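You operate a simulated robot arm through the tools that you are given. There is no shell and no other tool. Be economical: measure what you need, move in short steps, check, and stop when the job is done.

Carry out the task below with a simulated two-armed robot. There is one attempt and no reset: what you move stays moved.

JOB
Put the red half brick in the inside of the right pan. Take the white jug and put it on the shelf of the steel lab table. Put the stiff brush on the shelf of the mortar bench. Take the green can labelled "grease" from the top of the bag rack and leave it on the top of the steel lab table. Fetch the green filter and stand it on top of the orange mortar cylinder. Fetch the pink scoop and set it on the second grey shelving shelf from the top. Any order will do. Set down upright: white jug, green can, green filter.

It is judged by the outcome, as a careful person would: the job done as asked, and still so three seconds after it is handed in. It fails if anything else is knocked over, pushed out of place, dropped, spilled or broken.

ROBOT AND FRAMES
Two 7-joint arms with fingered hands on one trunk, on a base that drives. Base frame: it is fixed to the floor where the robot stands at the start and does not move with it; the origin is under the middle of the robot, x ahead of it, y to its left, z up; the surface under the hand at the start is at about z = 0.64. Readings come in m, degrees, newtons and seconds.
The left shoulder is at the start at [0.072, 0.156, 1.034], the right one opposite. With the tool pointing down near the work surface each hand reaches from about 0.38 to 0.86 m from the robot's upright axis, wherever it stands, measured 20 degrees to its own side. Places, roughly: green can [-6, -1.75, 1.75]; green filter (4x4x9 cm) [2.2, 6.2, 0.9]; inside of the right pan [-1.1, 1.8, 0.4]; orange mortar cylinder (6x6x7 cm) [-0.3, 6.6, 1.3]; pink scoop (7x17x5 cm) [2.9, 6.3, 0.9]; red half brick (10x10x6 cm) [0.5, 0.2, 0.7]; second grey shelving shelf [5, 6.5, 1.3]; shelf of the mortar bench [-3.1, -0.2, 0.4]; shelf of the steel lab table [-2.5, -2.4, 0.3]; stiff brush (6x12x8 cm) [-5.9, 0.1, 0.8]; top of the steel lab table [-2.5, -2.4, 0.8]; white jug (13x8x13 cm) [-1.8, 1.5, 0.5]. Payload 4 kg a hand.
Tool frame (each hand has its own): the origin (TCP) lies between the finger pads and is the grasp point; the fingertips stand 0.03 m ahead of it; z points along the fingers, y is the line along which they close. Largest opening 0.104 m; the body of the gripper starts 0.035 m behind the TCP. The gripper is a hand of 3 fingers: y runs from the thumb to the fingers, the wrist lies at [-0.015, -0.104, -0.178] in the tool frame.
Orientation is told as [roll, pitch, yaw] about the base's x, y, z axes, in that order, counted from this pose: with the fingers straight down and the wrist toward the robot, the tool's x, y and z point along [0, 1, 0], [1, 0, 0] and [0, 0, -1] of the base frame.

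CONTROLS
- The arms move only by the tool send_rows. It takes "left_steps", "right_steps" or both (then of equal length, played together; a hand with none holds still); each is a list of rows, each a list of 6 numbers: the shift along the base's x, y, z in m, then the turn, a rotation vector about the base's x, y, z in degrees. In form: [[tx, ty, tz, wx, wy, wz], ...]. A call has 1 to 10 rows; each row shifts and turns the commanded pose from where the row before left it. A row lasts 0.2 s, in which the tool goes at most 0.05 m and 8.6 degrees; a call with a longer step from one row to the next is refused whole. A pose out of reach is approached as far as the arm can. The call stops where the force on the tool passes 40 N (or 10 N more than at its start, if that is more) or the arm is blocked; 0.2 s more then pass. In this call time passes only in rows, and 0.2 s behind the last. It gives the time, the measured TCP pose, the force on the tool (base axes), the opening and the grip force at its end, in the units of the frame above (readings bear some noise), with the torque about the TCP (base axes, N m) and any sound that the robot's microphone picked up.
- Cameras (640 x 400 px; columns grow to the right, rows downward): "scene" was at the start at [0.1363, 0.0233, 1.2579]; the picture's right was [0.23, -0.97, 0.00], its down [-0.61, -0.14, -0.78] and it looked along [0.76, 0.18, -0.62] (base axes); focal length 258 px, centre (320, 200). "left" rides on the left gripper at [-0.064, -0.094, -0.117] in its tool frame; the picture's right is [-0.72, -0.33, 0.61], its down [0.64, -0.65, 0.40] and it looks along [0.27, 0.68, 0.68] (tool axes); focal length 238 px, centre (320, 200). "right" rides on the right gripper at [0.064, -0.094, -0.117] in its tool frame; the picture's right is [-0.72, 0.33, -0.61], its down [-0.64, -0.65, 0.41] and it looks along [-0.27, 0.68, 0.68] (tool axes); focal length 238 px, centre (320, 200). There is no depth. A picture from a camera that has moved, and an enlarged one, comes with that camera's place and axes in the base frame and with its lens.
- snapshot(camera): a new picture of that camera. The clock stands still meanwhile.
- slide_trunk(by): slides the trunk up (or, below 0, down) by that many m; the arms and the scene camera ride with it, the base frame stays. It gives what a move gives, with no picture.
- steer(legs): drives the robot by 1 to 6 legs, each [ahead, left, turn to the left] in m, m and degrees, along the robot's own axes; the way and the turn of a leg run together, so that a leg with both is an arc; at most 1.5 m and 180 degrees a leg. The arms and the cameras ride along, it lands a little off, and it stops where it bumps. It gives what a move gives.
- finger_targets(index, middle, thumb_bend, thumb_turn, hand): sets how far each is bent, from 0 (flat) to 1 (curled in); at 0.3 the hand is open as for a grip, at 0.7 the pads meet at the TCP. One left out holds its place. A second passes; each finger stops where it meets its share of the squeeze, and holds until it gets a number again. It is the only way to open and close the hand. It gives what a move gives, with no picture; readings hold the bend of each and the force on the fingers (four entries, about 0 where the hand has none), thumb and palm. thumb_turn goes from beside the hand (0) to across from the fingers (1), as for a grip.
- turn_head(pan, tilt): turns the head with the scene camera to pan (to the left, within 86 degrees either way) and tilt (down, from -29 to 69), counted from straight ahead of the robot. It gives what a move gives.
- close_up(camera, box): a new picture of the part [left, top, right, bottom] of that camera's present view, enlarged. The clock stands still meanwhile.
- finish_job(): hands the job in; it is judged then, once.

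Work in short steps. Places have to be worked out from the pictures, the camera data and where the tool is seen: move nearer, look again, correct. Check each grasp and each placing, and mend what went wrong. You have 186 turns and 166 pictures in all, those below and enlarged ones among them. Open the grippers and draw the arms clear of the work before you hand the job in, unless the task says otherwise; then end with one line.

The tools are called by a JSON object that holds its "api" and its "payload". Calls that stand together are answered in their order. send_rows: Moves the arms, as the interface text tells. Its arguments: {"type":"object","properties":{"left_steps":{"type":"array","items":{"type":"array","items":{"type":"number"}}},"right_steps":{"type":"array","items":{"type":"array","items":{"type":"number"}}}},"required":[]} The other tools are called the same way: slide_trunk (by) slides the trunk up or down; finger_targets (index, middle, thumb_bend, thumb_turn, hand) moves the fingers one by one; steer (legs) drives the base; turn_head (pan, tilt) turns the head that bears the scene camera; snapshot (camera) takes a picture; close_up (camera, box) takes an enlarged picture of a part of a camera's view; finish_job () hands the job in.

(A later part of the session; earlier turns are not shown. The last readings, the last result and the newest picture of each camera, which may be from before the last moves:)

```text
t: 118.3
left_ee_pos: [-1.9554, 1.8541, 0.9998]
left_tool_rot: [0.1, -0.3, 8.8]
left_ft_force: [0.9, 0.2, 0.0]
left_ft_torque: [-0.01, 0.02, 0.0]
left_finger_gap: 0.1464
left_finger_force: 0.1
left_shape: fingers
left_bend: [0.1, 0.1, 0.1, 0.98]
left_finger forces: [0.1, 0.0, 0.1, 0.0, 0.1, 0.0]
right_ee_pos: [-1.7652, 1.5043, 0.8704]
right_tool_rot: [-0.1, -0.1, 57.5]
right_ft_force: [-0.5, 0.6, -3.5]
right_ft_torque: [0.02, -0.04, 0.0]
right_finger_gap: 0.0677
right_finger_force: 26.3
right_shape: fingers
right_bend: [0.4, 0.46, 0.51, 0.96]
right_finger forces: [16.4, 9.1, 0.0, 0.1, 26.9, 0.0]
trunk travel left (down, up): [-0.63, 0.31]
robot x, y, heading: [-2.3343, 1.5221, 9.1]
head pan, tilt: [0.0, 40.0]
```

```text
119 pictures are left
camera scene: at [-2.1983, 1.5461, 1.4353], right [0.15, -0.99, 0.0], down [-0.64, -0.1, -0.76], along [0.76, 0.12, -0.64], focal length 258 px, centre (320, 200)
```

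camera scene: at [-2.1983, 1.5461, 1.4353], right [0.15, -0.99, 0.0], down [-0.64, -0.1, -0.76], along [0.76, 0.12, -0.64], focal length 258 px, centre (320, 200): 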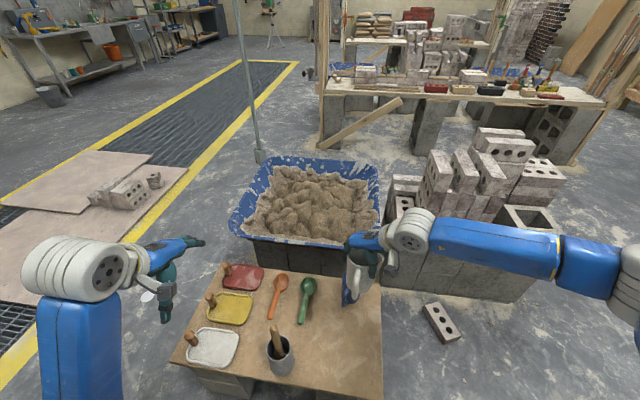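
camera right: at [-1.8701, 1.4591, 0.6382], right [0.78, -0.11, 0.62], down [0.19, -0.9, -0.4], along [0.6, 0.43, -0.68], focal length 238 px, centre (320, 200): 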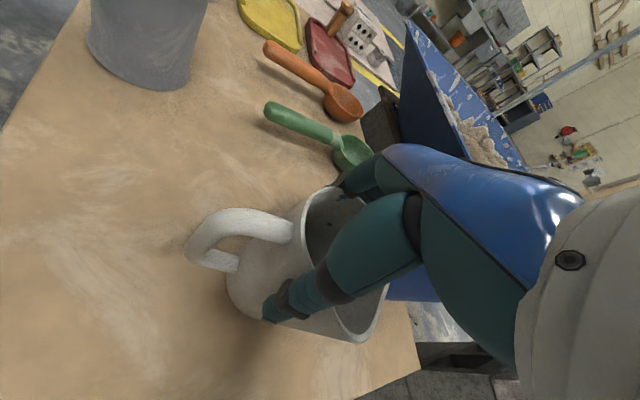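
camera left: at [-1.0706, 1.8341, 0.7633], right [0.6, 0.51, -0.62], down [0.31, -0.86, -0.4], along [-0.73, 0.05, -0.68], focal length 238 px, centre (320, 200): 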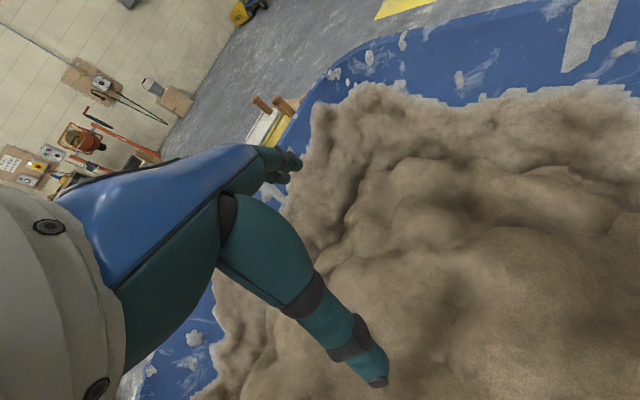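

The jug is held upright (about 3.5 N). I'll back off, square the right hand to the robot and drive to the front of the steel lab table, whose front edge is at about y=-2.05, x -1.7…-3.2.

{"api": "steer", "payload": {"legs": [[-0.35, 0, 0]]}}

{"api": "send_rows", "payload": {"right_steps": [[-0.02, 0, 0.02, 0, 0, -8], [-0.02, 0, 0.02, 0, 0, -8], [-0.02, -0.01, 0.02, 0, 0, -8], [-0.02, -0.01, 0.02, 0, 0, -8], [-0.02, -0.01, 0.02, 0, 0, -8], [0, -0.01, 0, 0, 0, -8]]}}

{"api": "steer", "payload": {"legs": [[0, 0, -99], [0.7, 0.4, 0], [0.5, 0.5, 0], [1.3, 0, 0]]}}

{"api": "turn_head", "payload": {"pan": 0, "tilt": 35}}

{"api": "snapshot", "payload": {"camera": "scene"}}

```text
t: 120.5
left_ee_pos: [-2.2911, 1.8002, 0.9982]
left_tool_rot: [0.2, -0.3, 8.8]
left_ft_force: [0.5, 0.5, -0.8]
left_ft_torque: [-0.02, -0.01, -0.03]
left_finger_gap: 0.1461
left_finger_force: 0.0
left_shape: fingers
left_bend: [0.1, 0.1, 0.1, 0.98]
left_finger forces: [0.0, 0.1, 0.1, 0.0, 0.0, 0.0]
right_ee_pos: [-2.1012, 1.4503, 0.8686]
right_tool_rot: [-0.1, 0.0, 57.3]
right_ft_force: [-0.2, -0.2, -2.3]
right_ft_torque: [0.01, 0.04, 0.02]
right_finger_gap: 0.068
right_finger_force: 26.2
right_shape: fingers
right_bend: [0.41, 0.46, 0.51, 0.96]
right_finger forces: [16.4, 9.1, 0.1, 0.0, 27.0, 0.1]
trunk travel left (down, up): [-0.63, 0.31]
robot x, y, heading: [-2.6717, 1.4694, 8.7]
head pan, tilt: [0.0, 40.0]
```

```text
t: 121.9
left_ee_pos: [-2.2933, 1.8, 0.9998]
left_tool_rot: [0.1, -0.4, 8.8]
left_ft_force: [-1.1, -0.2, -0.3]
left_ft_torque: [0.01, -0.02, -0.01]
left_finger_gap: 0.146
left_finger_force: 0.1
left_shape: fingers
left_bend: [0.1, 0.1, 0.1, 0.98]
left_finger forces: [0.1, 0.0, 0.0, 0.0, 0.1, 0.0]
right_ee_pos: [-2.202, 1.4102, 0.9714]
right_tool_rot: [-0.2, -0.1, 9.3]
right_ft_force: [0.2, 0.0, -3.4]
right_ft_torque: [0.0, -0.01, 0.02]
right_finger_gap: 0.0677
right_finger_force: 25.3
right_shape: fingers
right_bend: [0.41, 0.46, 0.51, 0.96]
right_finger forces: [16.3, 9.2, 0.1, 0.0, 26.3, 0.1]
trunk travel left (down, up): [-0.63, 0.31]
robot x, y, heading: [-2.6706, 1.4678, 8.8]
head pan, tilt: [0.0, 40.0]
```

```text
t: 140.0
left_ee_pos: [-1.4906, -1.4474, 1.0001]
left_tool_rot: [0.2, -0.5, -89.4]
left_ft_force: [-0.9, -0.3, 0.6]
left_ft_torque: [0.01, 0.0, 0.01]
left_finger_gap: 0.146
left_finger_force: 0.1
left_shape: fingers
left_bend: [0.1, 0.1, 0.1, 0.98]
left_finger forces: [0.0, 0.0, 0.0, 0.0, 0.0, 0.1]
right_ee_pos: [-1.8895, -1.4829, 0.9725]
right_tool_rot: [-0.2, -0.1, -88.9]
right_ft_force: [-0.4, 0.2, -3.6]
right_ft_torque: [-0.01, -0.02, 0.0]
right_finger_gap: 0.067
right_finger_force: 24.9
right_shape: fingers
right_bend: [0.41, 0.47, 0.51, 0.96]
right_finger forces: [15.7, 9.0, 0.0, 0.1, 24.8, 0.0]
trunk travel left (down, up): [-0.63, 0.31]
robot x, y, heading: [-1.7616, -1.0257, -89.4]
head pan, tilt: [0.0, 40.0]
```

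```text
t: 140.7
left_ee_pos: [-1.4916, -1.4471, 1.0011]
left_tool_rot: [0.0, -0.5, -89.4]
left_ft_force: [0.1, 0.3, -0.1]
left_ft_torque: [-0.01, 0.01, -0.02]
left_finger_gap: 0.1459
left_finger_force: 0.0
left_shape: fingers
left_bend: [0.1, 0.1, 0.1, 0.98]
left_finger forces: [0.0, 0.0, 0.0, 0.0, 0.0, 0.0]
right_ee_pos: [-1.8916, -1.4813, 0.9718]
right_tool_rot: [-0.1, -0.1, -88.9]
right_ft_force: [-1.2, -0.7, -3.7]
right_ft_torque: [0.0, -0.03, 0.03]
right_finger_gap: 0.0671
right_finger_force: 25.2
right_shape: fingers
right_bend: [0.41, 0.47, 0.51, 0.96]
right_finger forces: [15.9, 9.0, 0.0, 0.0, 24.9, 0.0]
trunk travel left (down, up): [-0.63, 0.31]
robot x, y, heading: [-1.7593, -1.029, -89.5]
head pan, tilt: [0.0, 35.0]
```

```text
118 pictures are left
camera scene: at [-1.7633, -1.1654, 1.4429], right [-1.0, -0.01, 0.0], down [-0.01, 0.58, -0.82], along [0.01, -0.82, -0.58], focal length 258 px, centre (320, 200)
```

scene: 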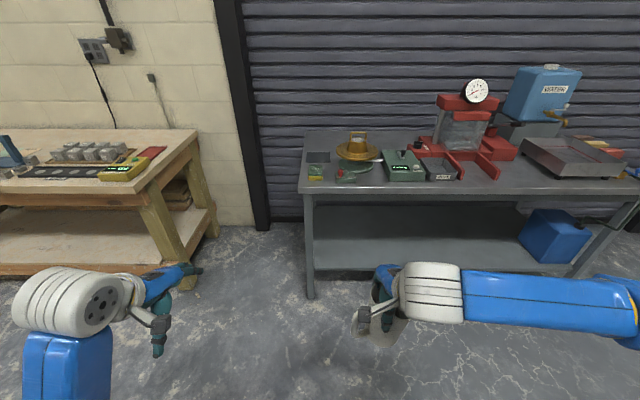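

The jug is held well. The shelf front edge is at about y=-2.1, z=0.3, and the tabletop edge is at y=-2.13, z=0.79. There's something on the floor near the arm, so I'll zoom in and also tuck the left hand back.

{"api": "close_up", "payload": {"camera": "scene", "box": [290, 180, 530, 345]}}

{"api": "send_rows", "payload": {"left_steps": [[0, 0.03, 0, 0, 0, 0], [0, 0.03, 0, 0, 0, 0], [0, 0.03, 0, 0, 0, 0]]}}

```text
2.42 times, centred on (410, 262) of scene
camera zoom: at [-1.7633, -1.1654, 1.4429], right [-1.0, -0.01, 0.0], down [-0.01, 0.58, -0.82], along [0.01, -0.82, -0.58], focal length 626 px, centre (102, 48)
```

zoom: 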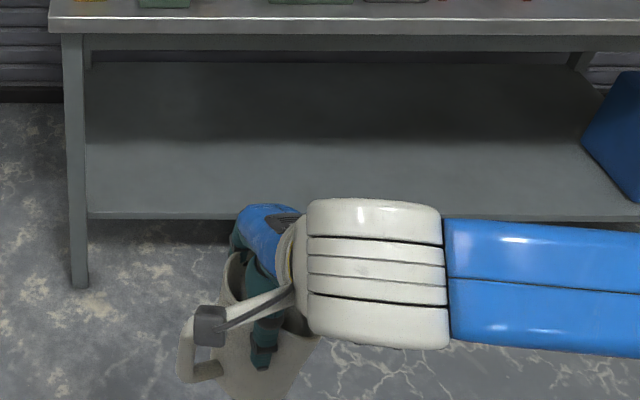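

```text
t: 141.4
left_ee_pos: [-1.492, -1.4465, 1.0004]
left_tool_rot: [0.1, -0.5, -89.4]
left_ft_force: [-0.6, 0.7, 1.1]
left_ft_torque: [-0.01, 0.02, 0.02]
left_finger_gap: 0.146
left_finger_force: 0.0
left_shape: fingers
left_bend: [0.1, 0.1, 0.1, 0.98]
left_finger forces: [0.1, 0.0, 0.0, 0.1, 0.1, 0.0]
left hand out of reach, approached as far as the arm can: row 1, 2, 3
right_ee_pos: [-1.8919, -1.4808, 0.9711]
right_tool_rot: [-0.1, -0.1, -88.9]
right_ft_force: [0.0, -1.3, -2.5]
right_ft_torque: [-0.02, 0.04, 0.01]
right_finger_gap: 0.0671
right_finger_force: 24.7
right_shape: fingers
right_bend: [0.41, 0.47, 0.51, 0.96]
right_finger forces: [15.8, 9.0, 0.0, 0.1, 25.0, 0.1]
trunk travel left (down, up): [-0.63, 0.31]
robot x, y, heading: [-1.7627, -1.0236, -89.6]
head pan, tilt: [0.0, 35.0]
```

That "floor object" is just the jug. The left arm is stuck at a limit, so I'll repeat the forward-tilt trick to free it.

{"api": "send_rows", "payload": {"left_steps": [[0, 0.0, 0.01, -8, 0, 0], [0, 0.0, 0.01, -8, 0, 0], [0, 0.0, 0.01, -8, 0, 0], [0, 0.02, 0.01, -8, 0, 0], [0, 0.02, 0.02, 0, 0, 0], [0, 0.02, 0.02, 0, 0, 0]]}}

{"api": "snapshot", "payload": {"camera": "scene"}}

```text
t: 142.8
left_ee_pos: [-1.4326, -1.4596, 0.9895]
left_tool_rot: [1.0, -28.5, -88.7]
left_ft_force: [-0.1, 0.5, 0.4]
left_ft_torque: [-0.01, 0.0, -0.01]
left_finger_gap: 0.1463
left_finger_force: 0.0
left_shape: fingers
left_bend: [0.1, 0.1, 0.1, 0.98]
left_finger forces: [0.0, 0.0, 0.0, 0.0, 0.1, 0.0]
left hand out of reach, approached as far as the arm can: row 1, 2, 3, 4, 5, 6
right_ee_pos: [-1.8901, -1.4815, 0.9712]
right_tool_rot: [-0.3, 0.0, -88.8]
right_ft_force: [0.3, 0.2, -3.4]
right_ft_torque: [0.0, 0.03, 0.01]
right_finger_gap: 0.0671
right_finger_force: 24.9
right_shape: fingers
right_bend: [0.41, 0.47, 0.51, 0.96]
right_finger forces: [15.7, 8.8, 0.1, 0.0, 24.9, 0.1]
trunk travel left (down, up): [-0.63, 0.31]
robot x, y, heading: [-1.7624, -1.0289, -89.1]
head pan, tilt: [0.0, 35.0]
```

```text
116 pictures are left
camera scene: at [-1.7615, -1.1649, 1.443], right [-1.0, -0.01, 0.0], down [-0.01, 0.58, -0.82], along [0.01, -0.82, -0.58], focal length 258 px, centre (320, 200)
```

scene: 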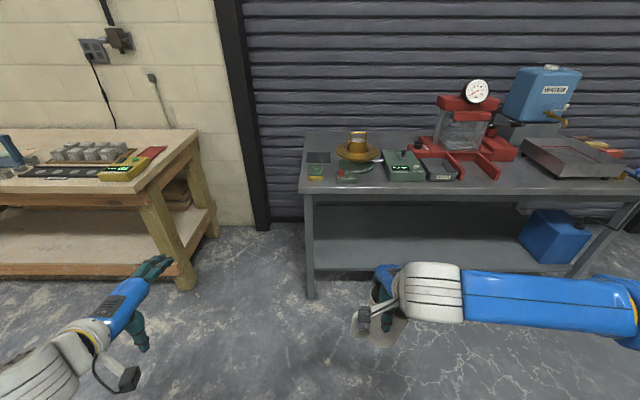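

The left elbow seems over-folded rather than stretched. I'll push the hand forward and left while untilting, and then up.

{"api": "send_rows", "payload": {"left_steps": [[0.01, -0.03, 0.01, 7, 0, 0], [0.01, -0.03, 0.01, 7, 0, 0], [0.01, -0.03, 0.01, 7, 0, 0], [0.01, -0.02, 0.02, 7, 0, 0], [0, 0, 0.03, 0, 0, 0], [0, 0, 0.03, 0, 0, 0]]}}

{"api": "snapshot", "payload": {"camera": "scene"}}

```text
t: 144.2
left_ee_pos: [-1.3946, -1.5683, 1.0982]
left_tool_rot: [1.8, -0.4, -88.9]
left_ft_force: [0.5, 0.1, -0.4]
left_ft_torque: [-0.02, 0.01, -0.01]
left_finger_gap: 0.1458
left_finger_force: 0.1
left_shape: fingers
left_bend: [0.1, 0.1, 0.1, 0.98]
left_finger forces: [0.0, 0.0, 0.1, 0.1, 0.0, 0.0]
right_ee_pos: [-1.8896, -1.4795, 0.9716]
right_tool_rot: [-0.3, -0.2, -88.9]
right_ft_force: [0.0, -0.4, -3.3]
right_ft_torque: [-0.02, -0.01, 0.02]
right_finger_gap: 0.0669
right_finger_force: 25.0
right_shape: fingers
right_bend: [0.41, 0.47, 0.51, 0.96]
right_finger forces: [15.7, 9.0, 0.1, 0.0, 24.7, 0.0]
trunk travel left (down, up): [-0.63, 0.31]
robot x, y, heading: [-1.7653, -1.0259, -89.5]
head pan, tilt: [0.0, 35.0]
```

```text
115 pictures are left
camera scene: at [-1.7627, -1.1647, 1.443], right [-1.0, -0.01, 0.0], down [-0.01, 0.57, -0.82], along [0.01, -0.82, -0.57], focal length 258 px, centre (320, 200)
```

scene: 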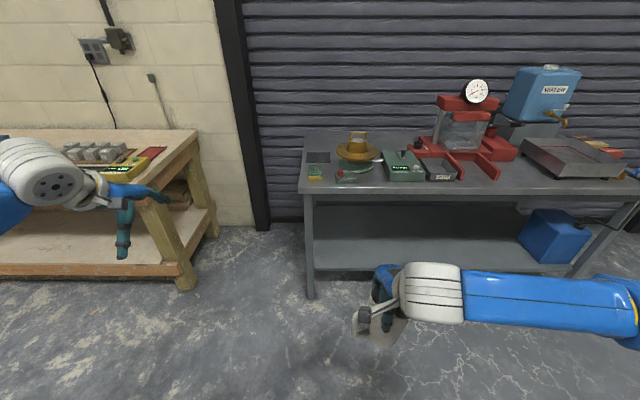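

The left arm is back to a natural pose. I'll lower the trunk so the jug base is just above shelf height, then drive in.

{"api": "send_rows", "payload": {"left_steps": [[0, 0.03, 0, 0, 0, 0], [0, 0.03, 0, 0, 0, 0], [0, 0.03, 0, 0, 0, 0]], "right_steps": [[-0.02, -0.03, 0, 0, 0, 0], [-0.02, -0.03, 0, 0, 0, 0], [-0.02, -0.03, 0, 0, 0, 0]]}}

{"api": "slide_trunk", "payload": {"by": -0.4}}

{"api": "slide_trunk", "payload": {"by": -0.12}}

{"api": "steer", "payload": {"legs": [[0.35, -0.05, 0]]}}

{"api": "snapshot", "payload": {"camera": "scene"}}

{"api": "snapshot", "payload": {"camera": "right"}}

```text
t: 145.1
left_ee_pos: [-1.3964, -1.4789, 1.1003]
left_tool_rot: [1.7, -0.3, -89.0]
left_ft_force: [-0.3, -0.1, 0.1]
left_ft_torque: [-0.01, 0.01, -0.02]
left_finger_gap: 0.1458
left_finger_force: 0.0
left_shape: fingers
left_bend: [0.1, 0.1, 0.1, 0.98]
left_finger forces: [0.0, 0.0, 0.0, 0.0, 0.0, 0.0]
right_ee_pos: [-1.9508, -1.5721, 0.9703]
right_tool_rot: [-0.2, -0.1, -88.9]
right_ft_force: [0.5, -0.1, -4.1]
right_ft_torque: [0.01, 0.02, 0.03]
right_finger_gap: 0.0671
right_finger_force: 24.9
right_shape: fingers
right_bend: [0.41, 0.47, 0.51, 0.96]
right_finger forces: [16.1, 9.0, 0.1, 0.0, 24.9, 0.1]
trunk travel left (down, up): [-0.63, 0.31]
robot x, y, heading: [-1.7646, -1.0233, -89.5]
head pan, tilt: [0.0, 35.0]
```

```text
t: 148.9
left_ee_pos: [-1.395, -1.4792, 0.6995]
left_tool_rot: [1.7, -0.4, -88.8]
left_ft_force: [0.6, 0.0, 0.2]
left_ft_torque: [-0.04, 0.0, 0.0]
left_finger_gap: 0.146
left_finger_force: 0.1
left_shape: fingers
left_bend: [0.1, 0.1, 0.1, 0.98]
left_finger forces: [0.0, 0.1, 0.1, 0.0, 0.0, 0.0]
right_ee_pos: [-1.9507, -1.5714, 0.5701]
right_tool_rot: [-0.3, -0.2, -88.9]
right_ft_force: [-0.2, 0.5, -3.5]
right_ft_torque: [0.01, -0.02, 0.0]
right_finger_gap: 0.0668
right_finger_force: 25.0
right_shape: fingers
right_bend: [0.41, 0.47, 0.51, 0.96]
right_finger forces: [16.0, 9.0, 0.0, 0.1, 24.9, 0.0]
trunk travel left (down, up): [-0.23, 0.71]
robot x, y, heading: [-1.7656, -1.0264, -89.3]
head pan, tilt: [0.0, 35.0]
```

```text
t: 150.4
left_ee_pos: [-1.3962, -1.478, 0.5786]
left_tool_rot: [1.7, -0.5, -88.8]
left_ft_force: [0.6, 0.0, 0.0]
left_ft_torque: [0.04, -0.01, -0.02]
left_finger_gap: 0.1462
left_finger_force: 0.1
left_shape: fingers
left_bend: [0.1, 0.1, 0.1, 0.98]
left_finger forces: [0.0, 0.0, 0.0, 0.0, 0.1, 0.0]
right_ee_pos: [-1.9501, -1.5708, 0.4518]
right_tool_rot: [-0.2, -0.1, -88.9]
right_ft_force: [0.1, 0.0, -2.4]
right_ft_torque: [0.02, -0.01, -0.03]
right_finger_gap: 0.0668
right_finger_force: 24.6
right_shape: fingers
right_bend: [0.41, 0.47, 0.51, 0.96]
right_finger forces: [15.9, 9.0, 0.1, 0.0, 24.7, 0.0]
trunk travel left (down, up): [-0.11, 0.83]
robot x, y, heading: [-1.763, -1.026, -89.4]
head pan, tilt: [0.0, 35.0]
```

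```text
t: 152.7
left_ee_pos: [-1.4464, -1.8284, 0.5781]
left_tool_rot: [1.8, -0.4, -89.3]
left_ft_force: [0.3, 0.2, -0.7]
left_ft_torque: [0.01, 0.01, 0.02]
left_finger_gap: 0.146
left_finger_force: 0.1
left_shape: fingers
left_bend: [0.1, 0.1, 0.1, 0.98]
left_finger forces: [0.1, 0.0, 0.0, 0.1, 0.1, 0.0]
right_ee_pos: [-2.0007, -1.9179, 0.4516]
right_tool_rot: [-0.3, -0.1, -89.3]
right_ft_force: [0.6, -0.2, -3.0]
right_ft_torque: [0.04, -0.04, 0.0]
right_finger_gap: 0.0667
right_finger_force: 25.0
right_shape: fingers
right_bend: [0.41, 0.47, 0.51, 0.96]
right_finger forces: [16.0, 9.0, 0.0, 0.1, 24.8, 0.0]
trunk travel left (down, up): [-0.11, 0.83]
robot x, y, heading: [-1.816, -1.3725, -89.6]
head pan, tilt: [0.0, 35.0]
```

```text
114 pictures are left
camera scene: at [-1.811, -1.5125, 0.9229], right [-1.0, 0.0, 0.0], down [0.0, 0.58, -0.82], along [0.0, -0.82, -0.58], focal length 258 px, centre (320, 200)
```

scene: 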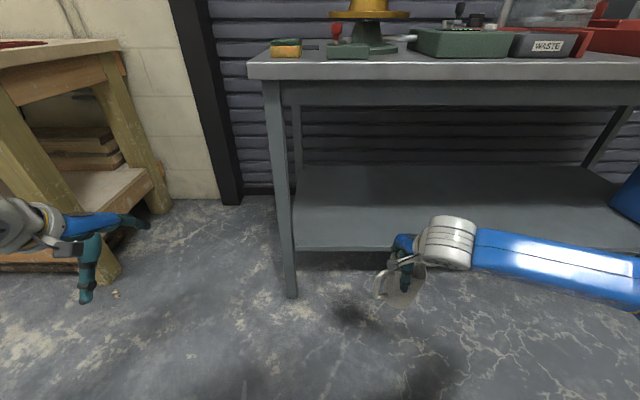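

```text
113 pictures are left
camera right: at [-1.9363, -1.8229, 0.568], right [-0.71, -0.33, 0.62], down [-0.65, 0.64, -0.4], along [-0.26, -0.69, -0.68], focal length 238 px, centre (320, 200)
```

right: 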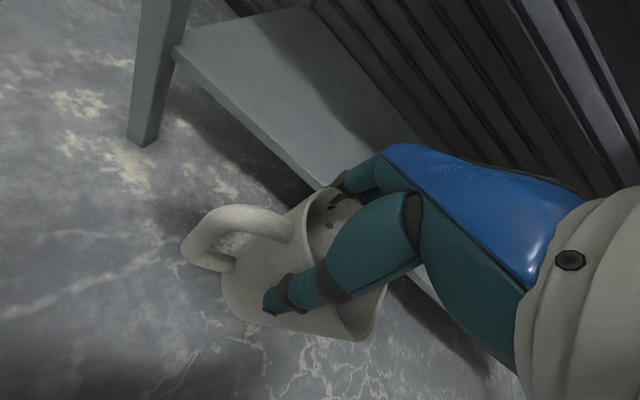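

The shelf front edge is at y=-2.12, z=0.30, and there is clearance under the apron at about 0.76. I'll drive in 0.24 and watch.

{"api": "steer", "payload": {"legs": [[0.24, 0, 0]]}}

{"api": "snapshot", "payload": {"camera": "right"}}

{"api": "snapshot", "payload": {"camera": "scene"}}

```text
t: 154.4
left_ee_pos: [-1.4451, -2.0712, 0.5792]
left_tool_rot: [1.7, -0.4, -89.1]
left_ft_force: [0.0, -1.1, -0.5]
left_ft_torque: [0.0, -0.01, 0.03]
left_finger_gap: 0.1461
left_finger_force: 0.0
left_shape: fingers
left_bend: [0.1, 0.1, 0.1, 0.98]
left_finger forces: [0.0, 0.1, 0.0, 0.0, 0.1, 0.0]
right_ee_pos: [-1.9994, -2.1604, 0.4504]
right_tool_rot: [-0.2, -0.1, -89.2]
right_ft_force: [-0.1, -0.4, -3.1]
right_ft_torque: [-0.02, -0.01, -0.02]
right_finger_gap: 0.0667
right_finger_force: 24.8
right_shape: fingers
right_bend: [0.41, 0.47, 0.51, 0.96]
right_finger forces: [15.8, 8.9, 0.1, 0.0, 24.7, 0.0]
trunk travel left (down, up): [-0.11, 0.83]
robot x, y, heading: [-1.8133, -1.6147, -89.9]
head pan, tilt: [0.0, 35.0]
```

```text
112 pictures are left
camera right: at [-1.9348, -2.0652, 0.5684], right [-0.71, -0.34, 0.62], down [-0.65, 0.64, -0.4], along [-0.26, -0.69, -0.68], focal length 238 px, centre (320, 200)
```

right: 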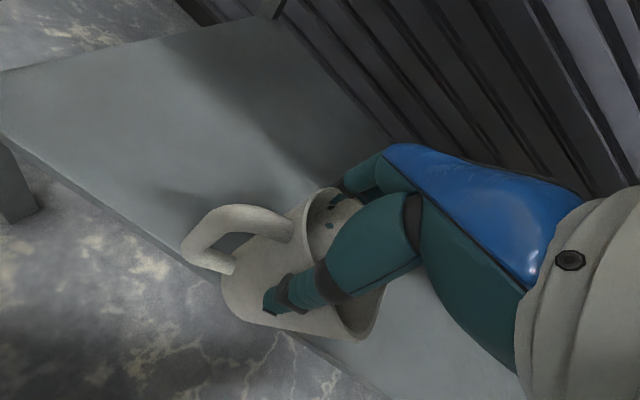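

```text
111 pictures are left
camera scene: at [-1.8097, -1.7553, 0.9228], right [-1.0, -0.01, 0.0], down [0.0, 0.58, -0.82], along [0.0, -0.82, -0.58], focal length 258 px, centre (320, 200)
```

scene: 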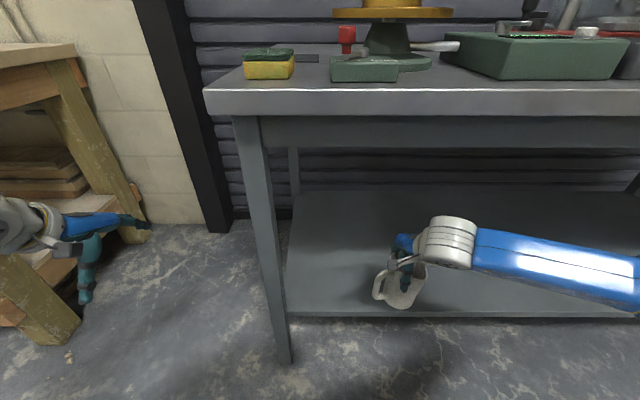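

It's clear. I'll extend 10 cm deeper and lower until contact.

{"api": "send_rows", "payload": {"right_steps": [[0, -0.035, 0, 0, 0, 0], [0, -0.035, 0, 0, 0, 0], [0, -0.03, -0.01, 0, 0, 0], [0, 0, -0.02, 0, 0, 0], [0, 0, -0.01, 0, 0, 0]]}}

{"api": "snapshot", "payload": {"camera": "right"}}

```text
t: 155.6
left_ee_pos: [-1.444, -2.0706, 0.5798]
left_tool_rot: [1.7, -0.5, -89.0]
left_ft_force: [0.9, 0.0, -0.2]
left_ft_torque: [0.0, 0.01, 0.01]
left_finger_gap: 0.1463
left_finger_force: 0.0
left_shape: fingers
left_bend: [0.1, 0.1, 0.1, 0.98]
left_finger forces: [0.1, 0.0, 0.0, 0.0, 0.1, 0.0]
right_ee_pos: [-1.9997, -2.2598, 0.4113]
right_tool_rot: [-0.3, -0.2, -89.1]
right_ft_force: [-0.3, 0.7, -2.5]
right_ft_torque: [0.0, -0.01, 0.0]
right_finger_gap: 0.0666
right_finger_force: 24.3
right_shape: fingers
right_bend: [0.42, 0.47, 0.51, 0.96]
right_finger forces: [15.8, 9.1, 0.1, 0.0, 24.7, 0.0]
trunk travel left (down, up): [-0.11, 0.83]
robot x, y, heading: [-1.8056, -1.6155, -89.7]
head pan, tilt: [0.0, 35.0]
```

```text
110 pictures are left
camera right: at [-1.9356, -2.1647, 0.5288], right [-0.71, -0.33, 0.62], down [-0.65, 0.64, -0.4], along [-0.26, -0.69, -0.67], focal length 238 px, centre (320, 200)
```

right: 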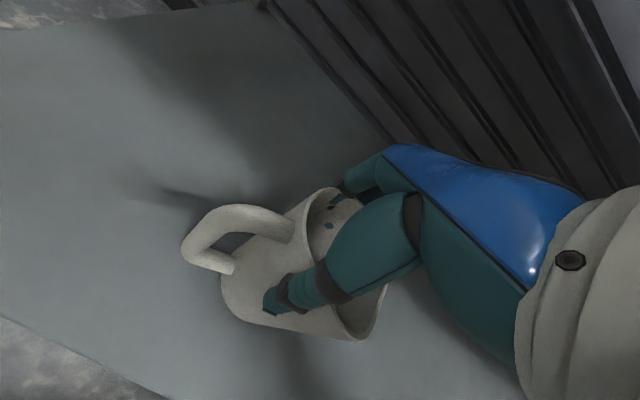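

I'll lower it gently in 8 mm steps until the force changes.

{"api": "send_rows", "payload": {"right_steps": [[0, 0, -0.008, 0, 0, 0], [0, 0, -0.008, 0, 0, 0], [0, 0, -0.008, 0, 0, 0], [0, 0, 0, 0, 0, 0]]}}

```text
t: 156.6
left_ee_pos: [-1.4443, -2.0702, 0.5798]
left_tool_rot: [1.7, -0.5, -89.2]
left_ft_force: [0.1, 0.6, 0.0]
left_ft_torque: [0.01, 0.03, -0.02]
left_finger_gap: 0.1458
left_finger_force: 0.0
left_shape: fingers
left_bend: [0.1, 0.1, 0.1, 0.98]
left_finger forces: [0.0, 0.0, 0.0, 0.0, 0.0, 0.1]
right_ee_pos: [-1.9987, -2.2596, 0.3883]
right_tool_rot: [-0.2, -0.3, -89.3]
right_ft_force: [0.5, 0.0, -1.6]
right_ft_torque: [-0.07, 0.0, -0.03]
right_finger_gap: 0.067
right_finger_force: 24.6
right_shape: fingers
right_bend: [0.42, 0.47, 0.51, 0.96]
right_finger forces: [15.8, 9.1, 0.0, 0.0, 25.0, 0.0]
trunk travel left (down, up): [-0.11, 0.83]
robot x, y, heading: [-1.8099, -1.6203, -89.6]
head pan, tilt: [0.0, 35.0]
```

The force has started to change (about -1.6 N), so contact looks imminent. A few more small steps.

{"api": "send_rows", "payload": {"right_steps": [[0, 0, -0.003, 0, 0, 0], [0, 0, -0.003, 0, 0, 0], [0, 0, 0, 0, 0, 0]]}}

{"api": "snapshot", "payload": {"camera": "right"}}

```text
t: 157.4
left_ee_pos: [-1.4441, -2.0689, 0.5813]
left_tool_rot: [1.6, -0.6, -89.1]
left_ft_force: [0.1, -0.1, -0.5]
left_ft_torque: [0.0, 0.0, -0.01]
left_finger_gap: 0.1459
left_finger_force: 0.0
left_shape: fingers
left_bend: [0.1, 0.1, 0.1, 0.98]
left_finger forces: [0.0, 0.0, 0.1, 0.1, 0.0, 0.0]
right_ee_pos: [-1.9979, -2.2592, 0.387]
right_tool_rot: [-0.3, -0.7, -89.1]
right_ft_force: [3.1, 4.9, 20.1]
right_ft_torque: [-0.17, 0.02, 0.04]
right_finger_gap: 0.0666
right_finger_force: 27.7
right_shape: fingers
right_bend: [0.42, 0.47, 0.51, 0.96]
right_finger forces: [17.1, 8.7, 0.0, 0.1, 28.6, 0.0]
trunk travel left (down, up): [-0.11, 0.83]
robot x, y, heading: [-1.8103, -1.6167, -89.9]
head pan, tilt: [0.0, 35.0]
```

```text
109 pictures are left
camera right: at [-1.9346, -2.1634, 0.5034], right [-0.71, -0.33, 0.62], down [-0.65, 0.64, -0.41], along [-0.26, -0.7, -0.67], focal length 238 px, centre (320, 200)
```

right: 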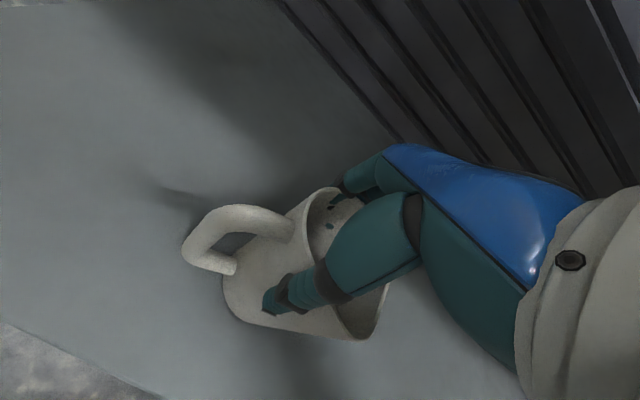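

It's seated. I'll release, rise straight up past the rim and withdraw.

{"api": "send_rows", "payload": {"right_steps": [[0, 0, 0.003, 0, 0, 0]]}}

{"api": "finger_targets", "payload": {"hand": "right", "index": 0.2, "middle": 0.2, "thumb_bend": 0.2}}

{"api": "send_rows", "payload": {"right_steps": [[0, 0, 0.02, 0, 0, 0], [0, 0, 0.025, 0, 0, 0], [0, 0, 0.025, 0, 0, 0], [0, 0, 0.025, 0, 0, 0], [0, 0.02, 0, 0, 0, 0], [0, 0.04, 0, 0, 0, 0], [0, 0.04, 0, 0, 0, 0]]}}

{"api": "snapshot", "payload": {"camera": "right"}}

```text
t: 157.8
left_ee_pos: [-1.444, -2.0692, 0.58]
left_tool_rot: [1.7, -0.6, -89.0]
left_ft_force: [-0.5, 0.1, 0.0]
left_ft_torque: [0.01, 0.0, 0.0]
left_finger_gap: 0.1459
left_finger_force: 0.1
left_shape: fingers
left_bend: [0.1, 0.1, 0.1, 0.98]
left_finger forces: [0.1, 0.0, 0.0, 0.1, 0.0, 0.0]
right_ee_pos: [-1.9991, -2.2595, 0.3871]
right_tool_rot: [-0.4, -0.4, -89.2]
right_ft_force: [3.4, 0.7, 16.6]
right_ft_torque: [-0.41, 0.01, 0.11]
right_finger_gap: 0.0668
right_finger_force: 28.0
right_shape: fingers
right_bend: [0.41, 0.47, 0.51, 0.96]
right_finger forces: [18.2, 10.0, 0.1, 0.0, 27.6, 0.0]
trunk travel left (down, up): [-0.11, 0.83]
robot x, y, heading: [-1.8101, -1.6163, -89.7]
head pan, tilt: [0.0, 35.0]
```

```text
t: 158.8
left_ee_pos: [-1.4439, -2.0695, 0.5789]
left_tool_rot: [1.7, -0.6, -89.0]
left_ft_force: [-1.0, 0.1, -0.5]
left_ft_torque: [-0.01, -0.03, -0.01]
left_finger_gap: 0.146
left_finger_force: 0.0
left_shape: fingers
left_bend: [0.1, 0.1, 0.1, 0.98]
left_finger forces: [0.1, 0.0, 0.0, 0.0, 0.0, 0.0]
right_ee_pos: [-1.9999, -2.2589, 0.3849]
right_tool_rot: [-0.3, -0.3, -89.1]
right_ft_force: [0.5, 0.5, 0.0]
right_ft_torque: [0.02, 0.01, -0.03]
right_finger_gap: 0.1251
right_finger_force: 0.1
right_shape: fingers
right_bend: [0.2, 0.2, 0.2, 0.97]
right_finger forces: [0.0, 0.0, 0.0, 0.0, 0.0, 0.1]
trunk travel left (down, up): [-0.11, 0.83]
robot x, y, heading: [-1.8111, -1.6147, -89.5]
head pan, tilt: [0.0, 35.0]
```

```text
t: 160.4
left_ee_pos: [-1.4439, -2.0696, 0.5805]
left_tool_rot: [1.7, -0.5, -89.1]
left_ft_force: [0.0, -0.2, -0.4]
left_ft_torque: [0.0, -0.02, -0.02]
left_finger_gap: 0.1459
left_finger_force: 0.1
left_shape: fingers
left_bend: [0.1, 0.1, 0.1, 0.98]
left_finger forces: [0.0, 0.1, 0.0, 0.0, 0.0, 0.0]
right_ee_pos: [-1.9983, -2.1592, 0.4796]
right_tool_rot: [-0.3, -0.3, -89.2]
right_ft_force: [-0.4, -0.2, -1.3]
right_ft_torque: [0.04, 0.0, 0.03]
right_finger_gap: 0.1252
right_finger_force: 0.0
right_shape: fingers
right_bend: [0.2, 0.2, 0.2, 0.97]
right_finger forces: [0.0, 0.0, 0.0, 0.0, 0.0, 0.1]
trunk travel left (down, up): [-0.11, 0.83]
robot x, y, heading: [-1.8085, -1.6169, -89.7]
head pan, tilt: [0.0, 35.0]
```

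```text
108 pictures are left
camera right: at [-1.9356, -2.0639, 0.5963], right [-0.71, -0.33, 0.62], down [-0.65, 0.64, -0.4], along [-0.26, -0.69, -0.67], focal length 238 px, centre (320, 200)
```

right: 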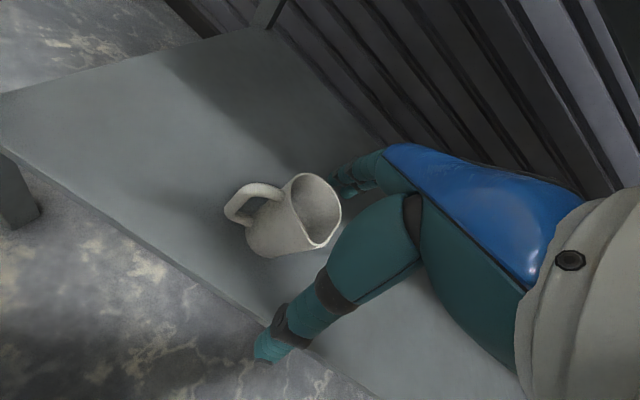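

The jug stands upright on the shelf. Next are the brush and the can to the west. I'll back out, raise the trunk, face west and drive up between the benches.

{"api": "steer", "payload": {"legs": [[-0.45, 0, 0]]}}

{"api": "slide_trunk", "payload": {"by": 0.4}}

{"api": "steer", "payload": {"legs": [[0, 0, -90], [1.3, 0, 0], [1.2, 0, 0]]}}

{"api": "turn_head", "payload": {"pan": 0, "tilt": 15}}

{"api": "snapshot", "payload": {"camera": "scene"}}

```text
t: 163.1
left_ee_pos: [-1.4465, -1.6256, 0.5798]
left_tool_rot: [1.7, -0.5, -89.0]
left_ft_force: [0.3, 0.8, 0.2]
left_ft_torque: [-0.01, 0.03, -0.02]
left_finger_gap: 0.1461
left_finger_force: 0.0
left_shape: fingers
left_bend: [0.1, 0.1, 0.1, 0.98]
left_finger forces: [0.0, 0.0, 0.1, 0.0, 0.1, 0.1]
right_ee_pos: [-2.0023, -1.7138, 0.4786]
right_tool_rot: [-0.3, -0.3, -89.1]
right_ft_force: [-0.1, -0.6, -0.5]
right_ft_torque: [-0.01, 0.0, 0.01]
right_finger_gap: 0.1253
right_finger_force: 0.0
right_shape: fingers
right_bend: [0.2, 0.2, 0.2, 0.97]
right_finger forces: [0.0, 0.0, 0.0, 0.0, 0.1, 0.1]
trunk travel left (down, up): [-0.11, 0.83]
robot x, y, heading: [-1.8124, -1.1696, -89.6]
head pan, tilt: [0.0, 35.0]
```

```text
t: 167.0
left_ee_pos: [-1.4468, -1.6239, 0.9791]
left_tool_rot: [1.7, -0.5, -89.1]
left_ft_force: [0.0, -0.6, 0.3]
left_ft_torque: [-0.03, 0.01, -0.04]
left_finger_gap: 0.1461
left_finger_force: 0.1
left_shape: fingers
left_bend: [0.1, 0.1, 0.1, 0.98]
left_finger forces: [0.0, 0.0, 0.0, 0.0, 0.0, 0.0]
right_ee_pos: [-2.0017, -1.7158, 0.8781]
right_tool_rot: [-0.3, -0.4, -89.0]
right_ft_force: [0.5, -0.2, 0.8]
right_ft_torque: [-0.05, 0.0, 0.01]
right_finger_gap: 0.1253
right_finger_force: 0.1
right_shape: fingers
right_bend: [0.2, 0.2, 0.2, 0.97]
right_finger forces: [0.0, 0.1, 0.0, 0.1, 0.0, 0.0]
trunk travel left (down, up): [-0.51, 0.43]
robot x, y, heading: [-1.8084, -1.1727, -89.6]
head pan, tilt: [0.0, 35.0]
```

```text
t: 183.1
left_ee_pos: [-4.8, -1.5309, 0.9792]
left_tool_rot: [1.7, -0.6, -180.0]
left_ft_force: [-0.3, 0.2, -1.2]
left_ft_torque: [0.01, 0.01, 0.0]
left_finger_gap: 0.1461
left_finger_force: 0.2
left_shape: fingers
left_bend: [0.1, 0.1, 0.1, 0.98]
left_finger forces: [0.0, 0.0, 0.0, 0.0, 0.1, 0.1]
right_ee_pos: [-4.8837, -0.9724, 0.8791]
right_tool_rot: [-0.2, -0.2, -179.9]
right_ft_force: [-0.5, 0.2, -0.7]
right_ft_torque: [-0.01, -0.03, 0.02]
right_finger_gap: 0.1251
right_finger_force: 0.0
right_shape: fingers
right_bend: [0.2, 0.2, 0.2, 0.97]
right_finger forces: [0.1, 0.0, 0.0, 0.0, 0.0, 0.0]
trunk travel left (down, up): [-0.51, 0.43]
robot x, y, heading: [-4.342, -1.1693, 179.9]
head pan, tilt: [0.0, 35.0]
```

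```text
t: 184.0
left_ee_pos: [-4.8001, -1.5293, 0.9807]
left_tool_rot: [1.7, -0.6, -179.9]
left_ft_force: [0.4, -0.8, -0.4]
left_ft_torque: [0.01, 0.01, 0.01]
left_finger_gap: 0.1459
left_finger_force: 0.0
left_shape: fingers
left_bend: [0.1, 0.1, 0.1, 0.98]
left_finger forces: [0.1, 0.0, 0.0, 0.0, 0.1, 0.0]
right_ee_pos: [-4.8828, -0.9729, 0.8794]
right_tool_rot: [-0.4, -0.3, 180.0]
right_ft_force: [0.4, -0.3, 0.3]
right_ft_torque: [-0.02, -0.01, 0.02]
right_finger_gap: 0.125
right_finger_force: 0.0
right_shape: fingers
right_bend: [0.2, 0.2, 0.2, 0.97]
right_finger forces: [0.0, 0.0, 0.0, 0.0, 0.1, 0.0]
trunk travel left (down, up): [-0.51, 0.43]
robot x, y, heading: [-4.3462, -1.1712, 179.5]
head pan, tilt: [0.0, 15.0]
```

```text
107 pictures are left
camera scene: at [-4.4896, -1.1668, 1.3549], right [0.01, 1.0, 0.0], down [0.26, 0.0, -0.97], along [-0.97, 0.01, -0.26], focal length 258 px, centre (320, 200)
```

scene: 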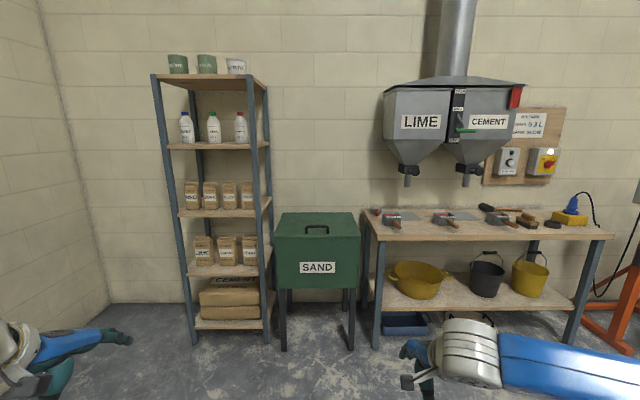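

I can see the bag rack with cans on top and the tool bench. I'll zoom on both.

{"api": "close_up", "payload": {"camera": "scene", "box": [140, 40, 280, 110]}}

{"api": "close_up", "payload": {"camera": "scene", "box": [360, 180, 620, 260]}}

```text
4.57 times, centred on (210, 75) of scene
camera zoom: at [-4.4896, -1.1668, 1.3549], right [0.01, 1.0, 0.0], down [0.26, 0.0, -0.97], along [-0.97, 0.01, -0.26], focal length 1181 px, centre (823, 771)
```

zoom: 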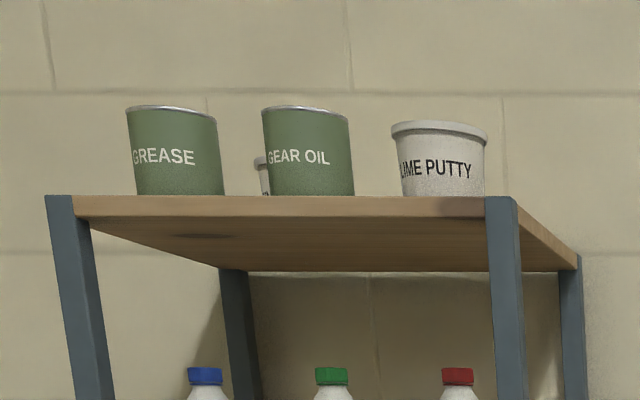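

```text
2.46 times, centred on (490, 220) of scene
camera zoom: at [-4.4896, -1.1668, 1.3549], right [0.01, 1.0, 0.0], down [0.26, 0.0, -0.97], along [-0.97, 0.01, -0.26], focal length 636 px, centre (-98, 151)
```

zoom: 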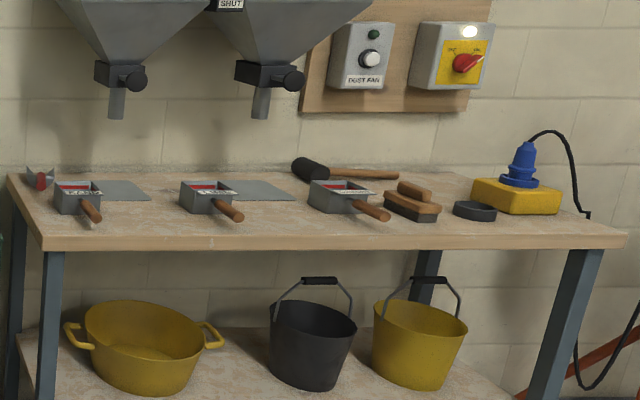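

GREASE is the leftmost can, at about (-5.97, -1.89) on the top board (z about 1.64, can top about 1.74). The brush is near (-5.9, 0.06) on the bench. I'll raise the trunk and the left hand for a top-down grasp of the can.

{"api": "slide_trunk", "payload": {"by": 0.4}}

{"api": "send_rows", "payload": {"left_steps": [[0, 0, 0.045, 0, 0, 0], [0, 0, 0.045, 0, 0, 0], [0, 0, 0.045, 0, 0, 0], [0, 0, 0.045, 0, 0, 0], [0, 0, 0.045, 0, 0, 0], [0, 0, 0.045, 0, 0, 0], [0, 0, 0.045, 0, 0, 0], [0, 0, 0.045, 0, 0, 0], [0, 0, 0.045, 0, 0, 0], [0, 0, 0.045, 0, 0, 0]]}}

{"api": "snapshot", "payload": {"camera": "scene"}}

```text
t: 187.8
left_ee_pos: [-4.8017, -1.5301, 1.3803]
left_tool_rot: [1.7, -0.6, -179.9]
left_ft_force: [0.3, -0.1, -0.1]
left_ft_torque: [0.04, -0.02, 0.04]
left_finger_gap: 0.1459
left_finger_force: 0.2
left_shape: fingers
left_bend: [0.1, 0.1, 0.1, 0.98]
left_finger forces: [0.0, 0.1, 0.1, 0.0, 0.0, 0.0]
right_ee_pos: [-4.883, -0.9734, 1.2791]
right_tool_rot: [-0.3, -0.2, 179.9]
right_ft_force: [0.4, 0.2, -0.5]
right_ft_torque: [-0.01, 0.02, -0.02]
right_finger_gap: 0.1253
right_finger_force: 0.1
right_shape: fingers
right_bend: [0.2, 0.2, 0.2, 0.97]
right_finger forces: [0.1, 0.0, 0.0, 0.0, 0.1, 0.0]
trunk travel left (down, up): [-0.91, 0.03]
robot x, y, heading: [-4.3421, -1.168, 179.4]
head pan, tilt: [0.0, 15.0]
```

```text
t: 190.0
left_ee_pos: [-4.8017, -1.5264, 1.8311]
left_tool_rot: [1.7, -0.5, -179.9]
left_ft_force: [0.3, 0.1, -0.1]
left_ft_torque: [-0.03, -0.04, -0.02]
left_finger_gap: 0.146
left_finger_force: 0.0
left_shape: fingers
left_bend: [0.1, 0.1, 0.1, 0.98]
left_finger forces: [0.0, 0.0, 0.0, 0.1, 0.1, 0.0]
right_ee_pos: [-4.8831, -0.9706, 1.2793]
right_tool_rot: [-0.2, -0.3, 179.9]
right_ft_force: [-0.1, 0.1, 1.1]
right_ft_torque: [0.0, 0.0, -0.01]
right_finger_gap: 0.1254
right_finger_force: 0.0
right_shape: fingers
right_bend: [0.2, 0.2, 0.2, 0.97]
right_finger forces: [0.0, 0.0, 0.0, 0.1, 0.0, 0.0]
trunk travel left (down, up): [-0.91, 0.03]
robot x, y, heading: [-4.3446, -1.1692, 179.4]
head pan, tilt: [0.0, 15.0]
```

```text
104 pictures are left
camera scene: at [-4.4902, -1.1631, 1.7549], right [0.01, 1.0, 0.0], down [0.26, 0.0, -0.97], along [-0.97, 0.01, -0.26], focal length 258 px, centre (320, 200)
```

scene: 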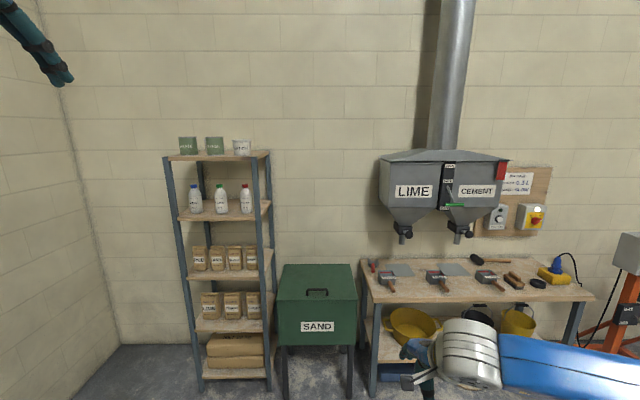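

The can centre is at about (-5.97, -1.88), with top about 1.735. I'll tuck the right hand and drive up, stopping short to look.

{"api": "send_rows", "payload": {"right_steps": [[0.035, 0.025, 0, 0, 0, 0], [0.035, 0.025, 0, 0, 0, 0], [0.035, 0.025, 0, 0, 0, 0], [0.035, 0.025, 0, 0, 0, 0]]}}

{"api": "steer", "payload": {"legs": [[0.7, 0.37, 0.6], [0.25, 0, 0]]}}

{"api": "turn_head", "payload": {"pan": 20, "tilt": 10}}

{"api": "snapshot", "payload": {"camera": "scene"}}

{"api": "snapshot", "payload": {"camera": "left"}}

```text
t: 191.2
left_ee_pos: [-4.8006, -1.5304, 1.8311]
left_tool_rot: [1.7, -0.6, -179.8]
left_ft_force: [0.8, -0.5, 0.6]
left_ft_torque: [0.03, -0.02, 0.0]
left_finger_gap: 0.1458
left_finger_force: 0.1
left_shape: fingers
left_bend: [0.1, 0.1, 0.1, 0.98]
left_finger forces: [0.0, 0.0, 0.0, 0.1, 0.0, 0.0]
right_ee_pos: [-4.7927, -0.8748, 1.3482]
right_tool_rot: [-0.2, -11.6, 179.4]
right_ft_force: [-0.3, 0.1, 0.6]
right_ft_torque: [-0.01, -0.01, 0.03]
right_finger_gap: 0.1253
right_finger_force: 0.0
right_shape: fingers
right_bend: [0.2, 0.2, 0.2, 0.97]
right_finger forces: [0.0, 0.1, 0.0, 0.1, 0.0, 0.1]
right hand out of reach, approached as far as the arm can: row 4
trunk travel left (down, up): [-0.91, 0.03]
robot x, y, heading: [-4.3401, -1.1682, 179.4]
head pan, tilt: [0.0, 15.0]
stopped in row 4 (right hand): the arm was blocked; the commanded pose is now the measured one
```

```text
t: 196.9
left_ee_pos: [-5.7425, -1.8941, 1.8332]
left_tool_rot: [1.7, -1.0, -179.2]
left_ft_force: [-0.2, -0.1, 0.8]
left_ft_torque: [-0.03, 0.03, 0.02]
left_finger_gap: 0.146
left_finger_force: 0.1
left_shape: fingers
left_bend: [0.1, 0.1, 0.1, 0.98]
left_finger forces: [0.0, 0.1, 0.1, 0.0, 0.0, 0.0]
right_ee_pos: [-5.7443, -1.2398, 1.3498]
right_tool_rot: [-0.3, -11.9, -179.9]
right_ft_force: [0.8, -0.3, -0.7]
right_ft_torque: [0.01, -0.02, -0.02]
right_finger_gap: 0.1254
right_finger_force: 0.1
right_shape: fingers
right_bend: [0.2, 0.2, 0.2, 0.97]
right_finger forces: [0.0, 0.0, 0.1, 0.1, 0.0, 0.0]
trunk travel left (down, up): [-0.91, 0.03]
robot x, y, heading: [-5.2966, -1.5291, -179.7]
head pan, tilt: [0.0, 15.0]
```

```text
t: 197.7
left_ee_pos: [-5.7449, -1.8941, 1.8327]
left_tool_rot: [1.7, -0.9, -179.2]
left_ft_force: [0.5, -0.5, 0.2]
left_ft_torque: [0.0, 0.03, -0.02]
left_finger_gap: 0.146
left_finger_force: 0.0
left_shape: fingers
left_bend: [0.1, 0.1, 0.1, 0.98]
left_finger forces: [0.0, 0.0, 0.1, 0.1, 0.1, 0.1]
right_ee_pos: [-5.746, -1.2379, 1.3492]
right_tool_rot: [-0.3, -11.9, -180.0]
right_ft_force: [0.3, 0.7, 0.1]
right_ft_torque: [-0.02, 0.02, -0.03]
right_finger_gap: 0.1255
right_finger_force: 0.0
right_shape: fingers
right_bend: [0.2, 0.2, 0.2, 0.97]
right_finger forces: [0.0, 0.0, 0.1, 0.1, 0.0, 0.0]
trunk travel left (down, up): [-0.91, 0.03]
robot x, y, heading: [-5.298, -1.53, -179.8]
head pan, tilt: [20.0, 10.0]
```

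```text
103 pictures are left
camera scene: at [-5.4347, -1.5574, 1.7635], right [-0.34, 0.94, 0.0], down [0.16, 0.06, -0.98], along [-0.92, -0.34, -0.17], focal length 258 px, centre (320, 200)
```

scene: 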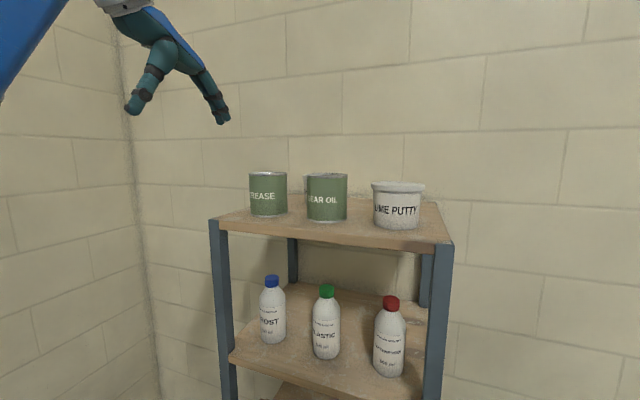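

```text
102 pictures are left
camera left: at [-5.6484, -1.8239, 1.9479], right [0.31, 0.7, -0.64], down [0.66, -0.64, -0.4], along [-0.69, -0.3, -0.66], focal length 238 px, centre (320, 200)
```

left: 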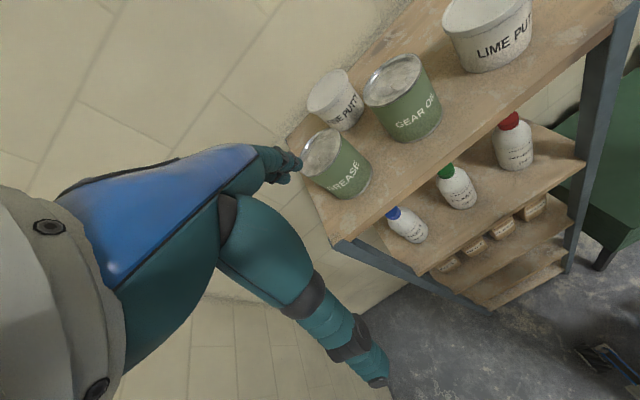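

The can top centre is at about (-5.978, -1.89, 1.715), with a small pot behind it on the right. I'll approach with about 20° of yaw so the fingers pass to the left of that pot.

{"api": "steer", "payload": {"legs": [[0.12, 0, 0]]}}

{"api": "send_rows", "payload": {"left_steps": [[-0.03, 0, 0, 0, 0, 7], [-0.03, 0, 0, 0, 0, 7], [-0.03, 0, 0, 0, 0, 6], [-0.02, 0.003, 0, 0, 0, 0]]}}

{"api": "snapshot", "payload": {"camera": "left"}}

{"api": "snapshot", "payload": {"camera": "scene"}}

```text
t: 198.9
left_ee_pos: [-5.8455, -1.8964, 1.8372]
left_tool_rot: [1.6, -1.5, -179.2]
left_ft_force: [1.0, -0.3, 0.8]
left_ft_torque: [-0.03, 0.07, 0.0]
left_finger_gap: 0.1459
left_finger_force: 0.0
left_shape: fingers
left_bend: [0.1, 0.1, 0.1, 0.98]
left_finger forces: [0.0, 0.0, 0.0, 0.1, 0.0, 0.0]
right_ee_pos: [-5.8538, -1.2412, 1.3528]
right_tool_rot: [-0.3, -12.4, -179.8]
right_ft_force: [0.7, 0.1, 0.7]
right_ft_torque: [0.01, 0.07, 0.0]
right_finger_gap: 0.1254
right_finger_force: 0.0
right_shape: fingers
right_bend: [0.2, 0.2, 0.2, 0.97]
right_finger forces: [0.1, 0.1, 0.1, 0.0, 0.1, 0.0]
trunk travel left (down, up): [-0.91, 0.03]
robot x, y, heading: [-5.4186, -1.5294, -179.7]
head pan, tilt: [20.0, 10.0]
```

```text
t: 199.9
left_ee_pos: [-5.9775, -1.8903, 1.834]
left_tool_rot: [1.8, -0.9, -159.2]
left_ft_force: [-0.5, 0.8, 0.0]
left_ft_torque: [0.01, -0.03, 0.05]
left_finger_gap: 0.1458
left_finger_force: 0.1
left_shape: fingers
left_bend: [0.1, 0.1, 0.1, 0.98]
left_finger forces: [0.1, 0.0, 0.1, 0.0, 0.0, 0.0]
right_ee_pos: [-5.8683, -1.2393, 1.3469]
right_tool_rot: [-0.2, -11.7, -179.8]
right_ft_force: [1.2, 0.0, -0.1]
right_ft_torque: [0.01, 0.02, 0.02]
right_finger_gap: 0.1254
right_finger_force: 0.2
right_shape: fingers
right_bend: [0.2, 0.2, 0.2, 0.97]
right_finger forces: [0.1, 0.1, 0.0, 0.1, 0.0, 0.1]
trunk travel left (down, up): [-0.91, 0.03]
robot x, y, heading: [-5.4146, -1.5269, -179.6]
head pan, tilt: [20.0, 10.0]
```

```text
101 pictures are left
camera left: at [-5.9093, -1.7917, 1.9475], right [0.05, 0.77, -0.64], down [0.84, -0.38, -0.39], along [-0.54, -0.52, -0.66], focal length 238 px, centre (320, 200)
```

left: 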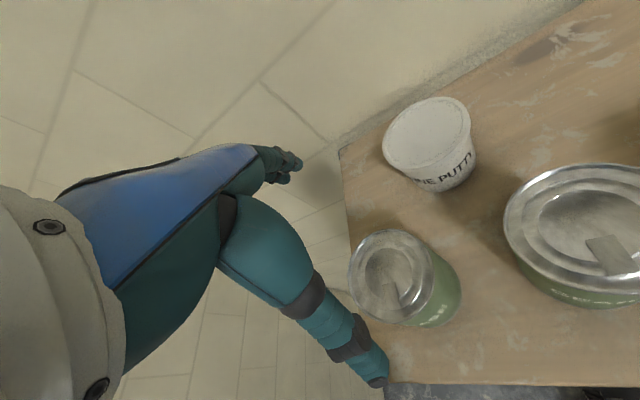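

```text
100 pictures are left
camera scene: at [-5.5562, -1.5569, 1.7634], right [-0.35, 0.94, 0.0], down [0.16, 0.06, -0.98], along [-0.92, -0.34, -0.17], focal length 258 px, centre (320, 200)
```

scene: 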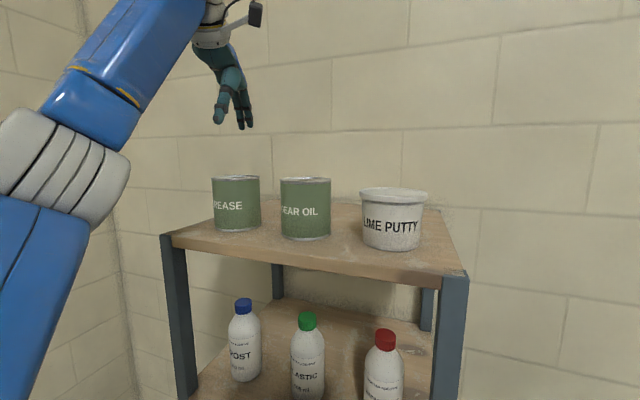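

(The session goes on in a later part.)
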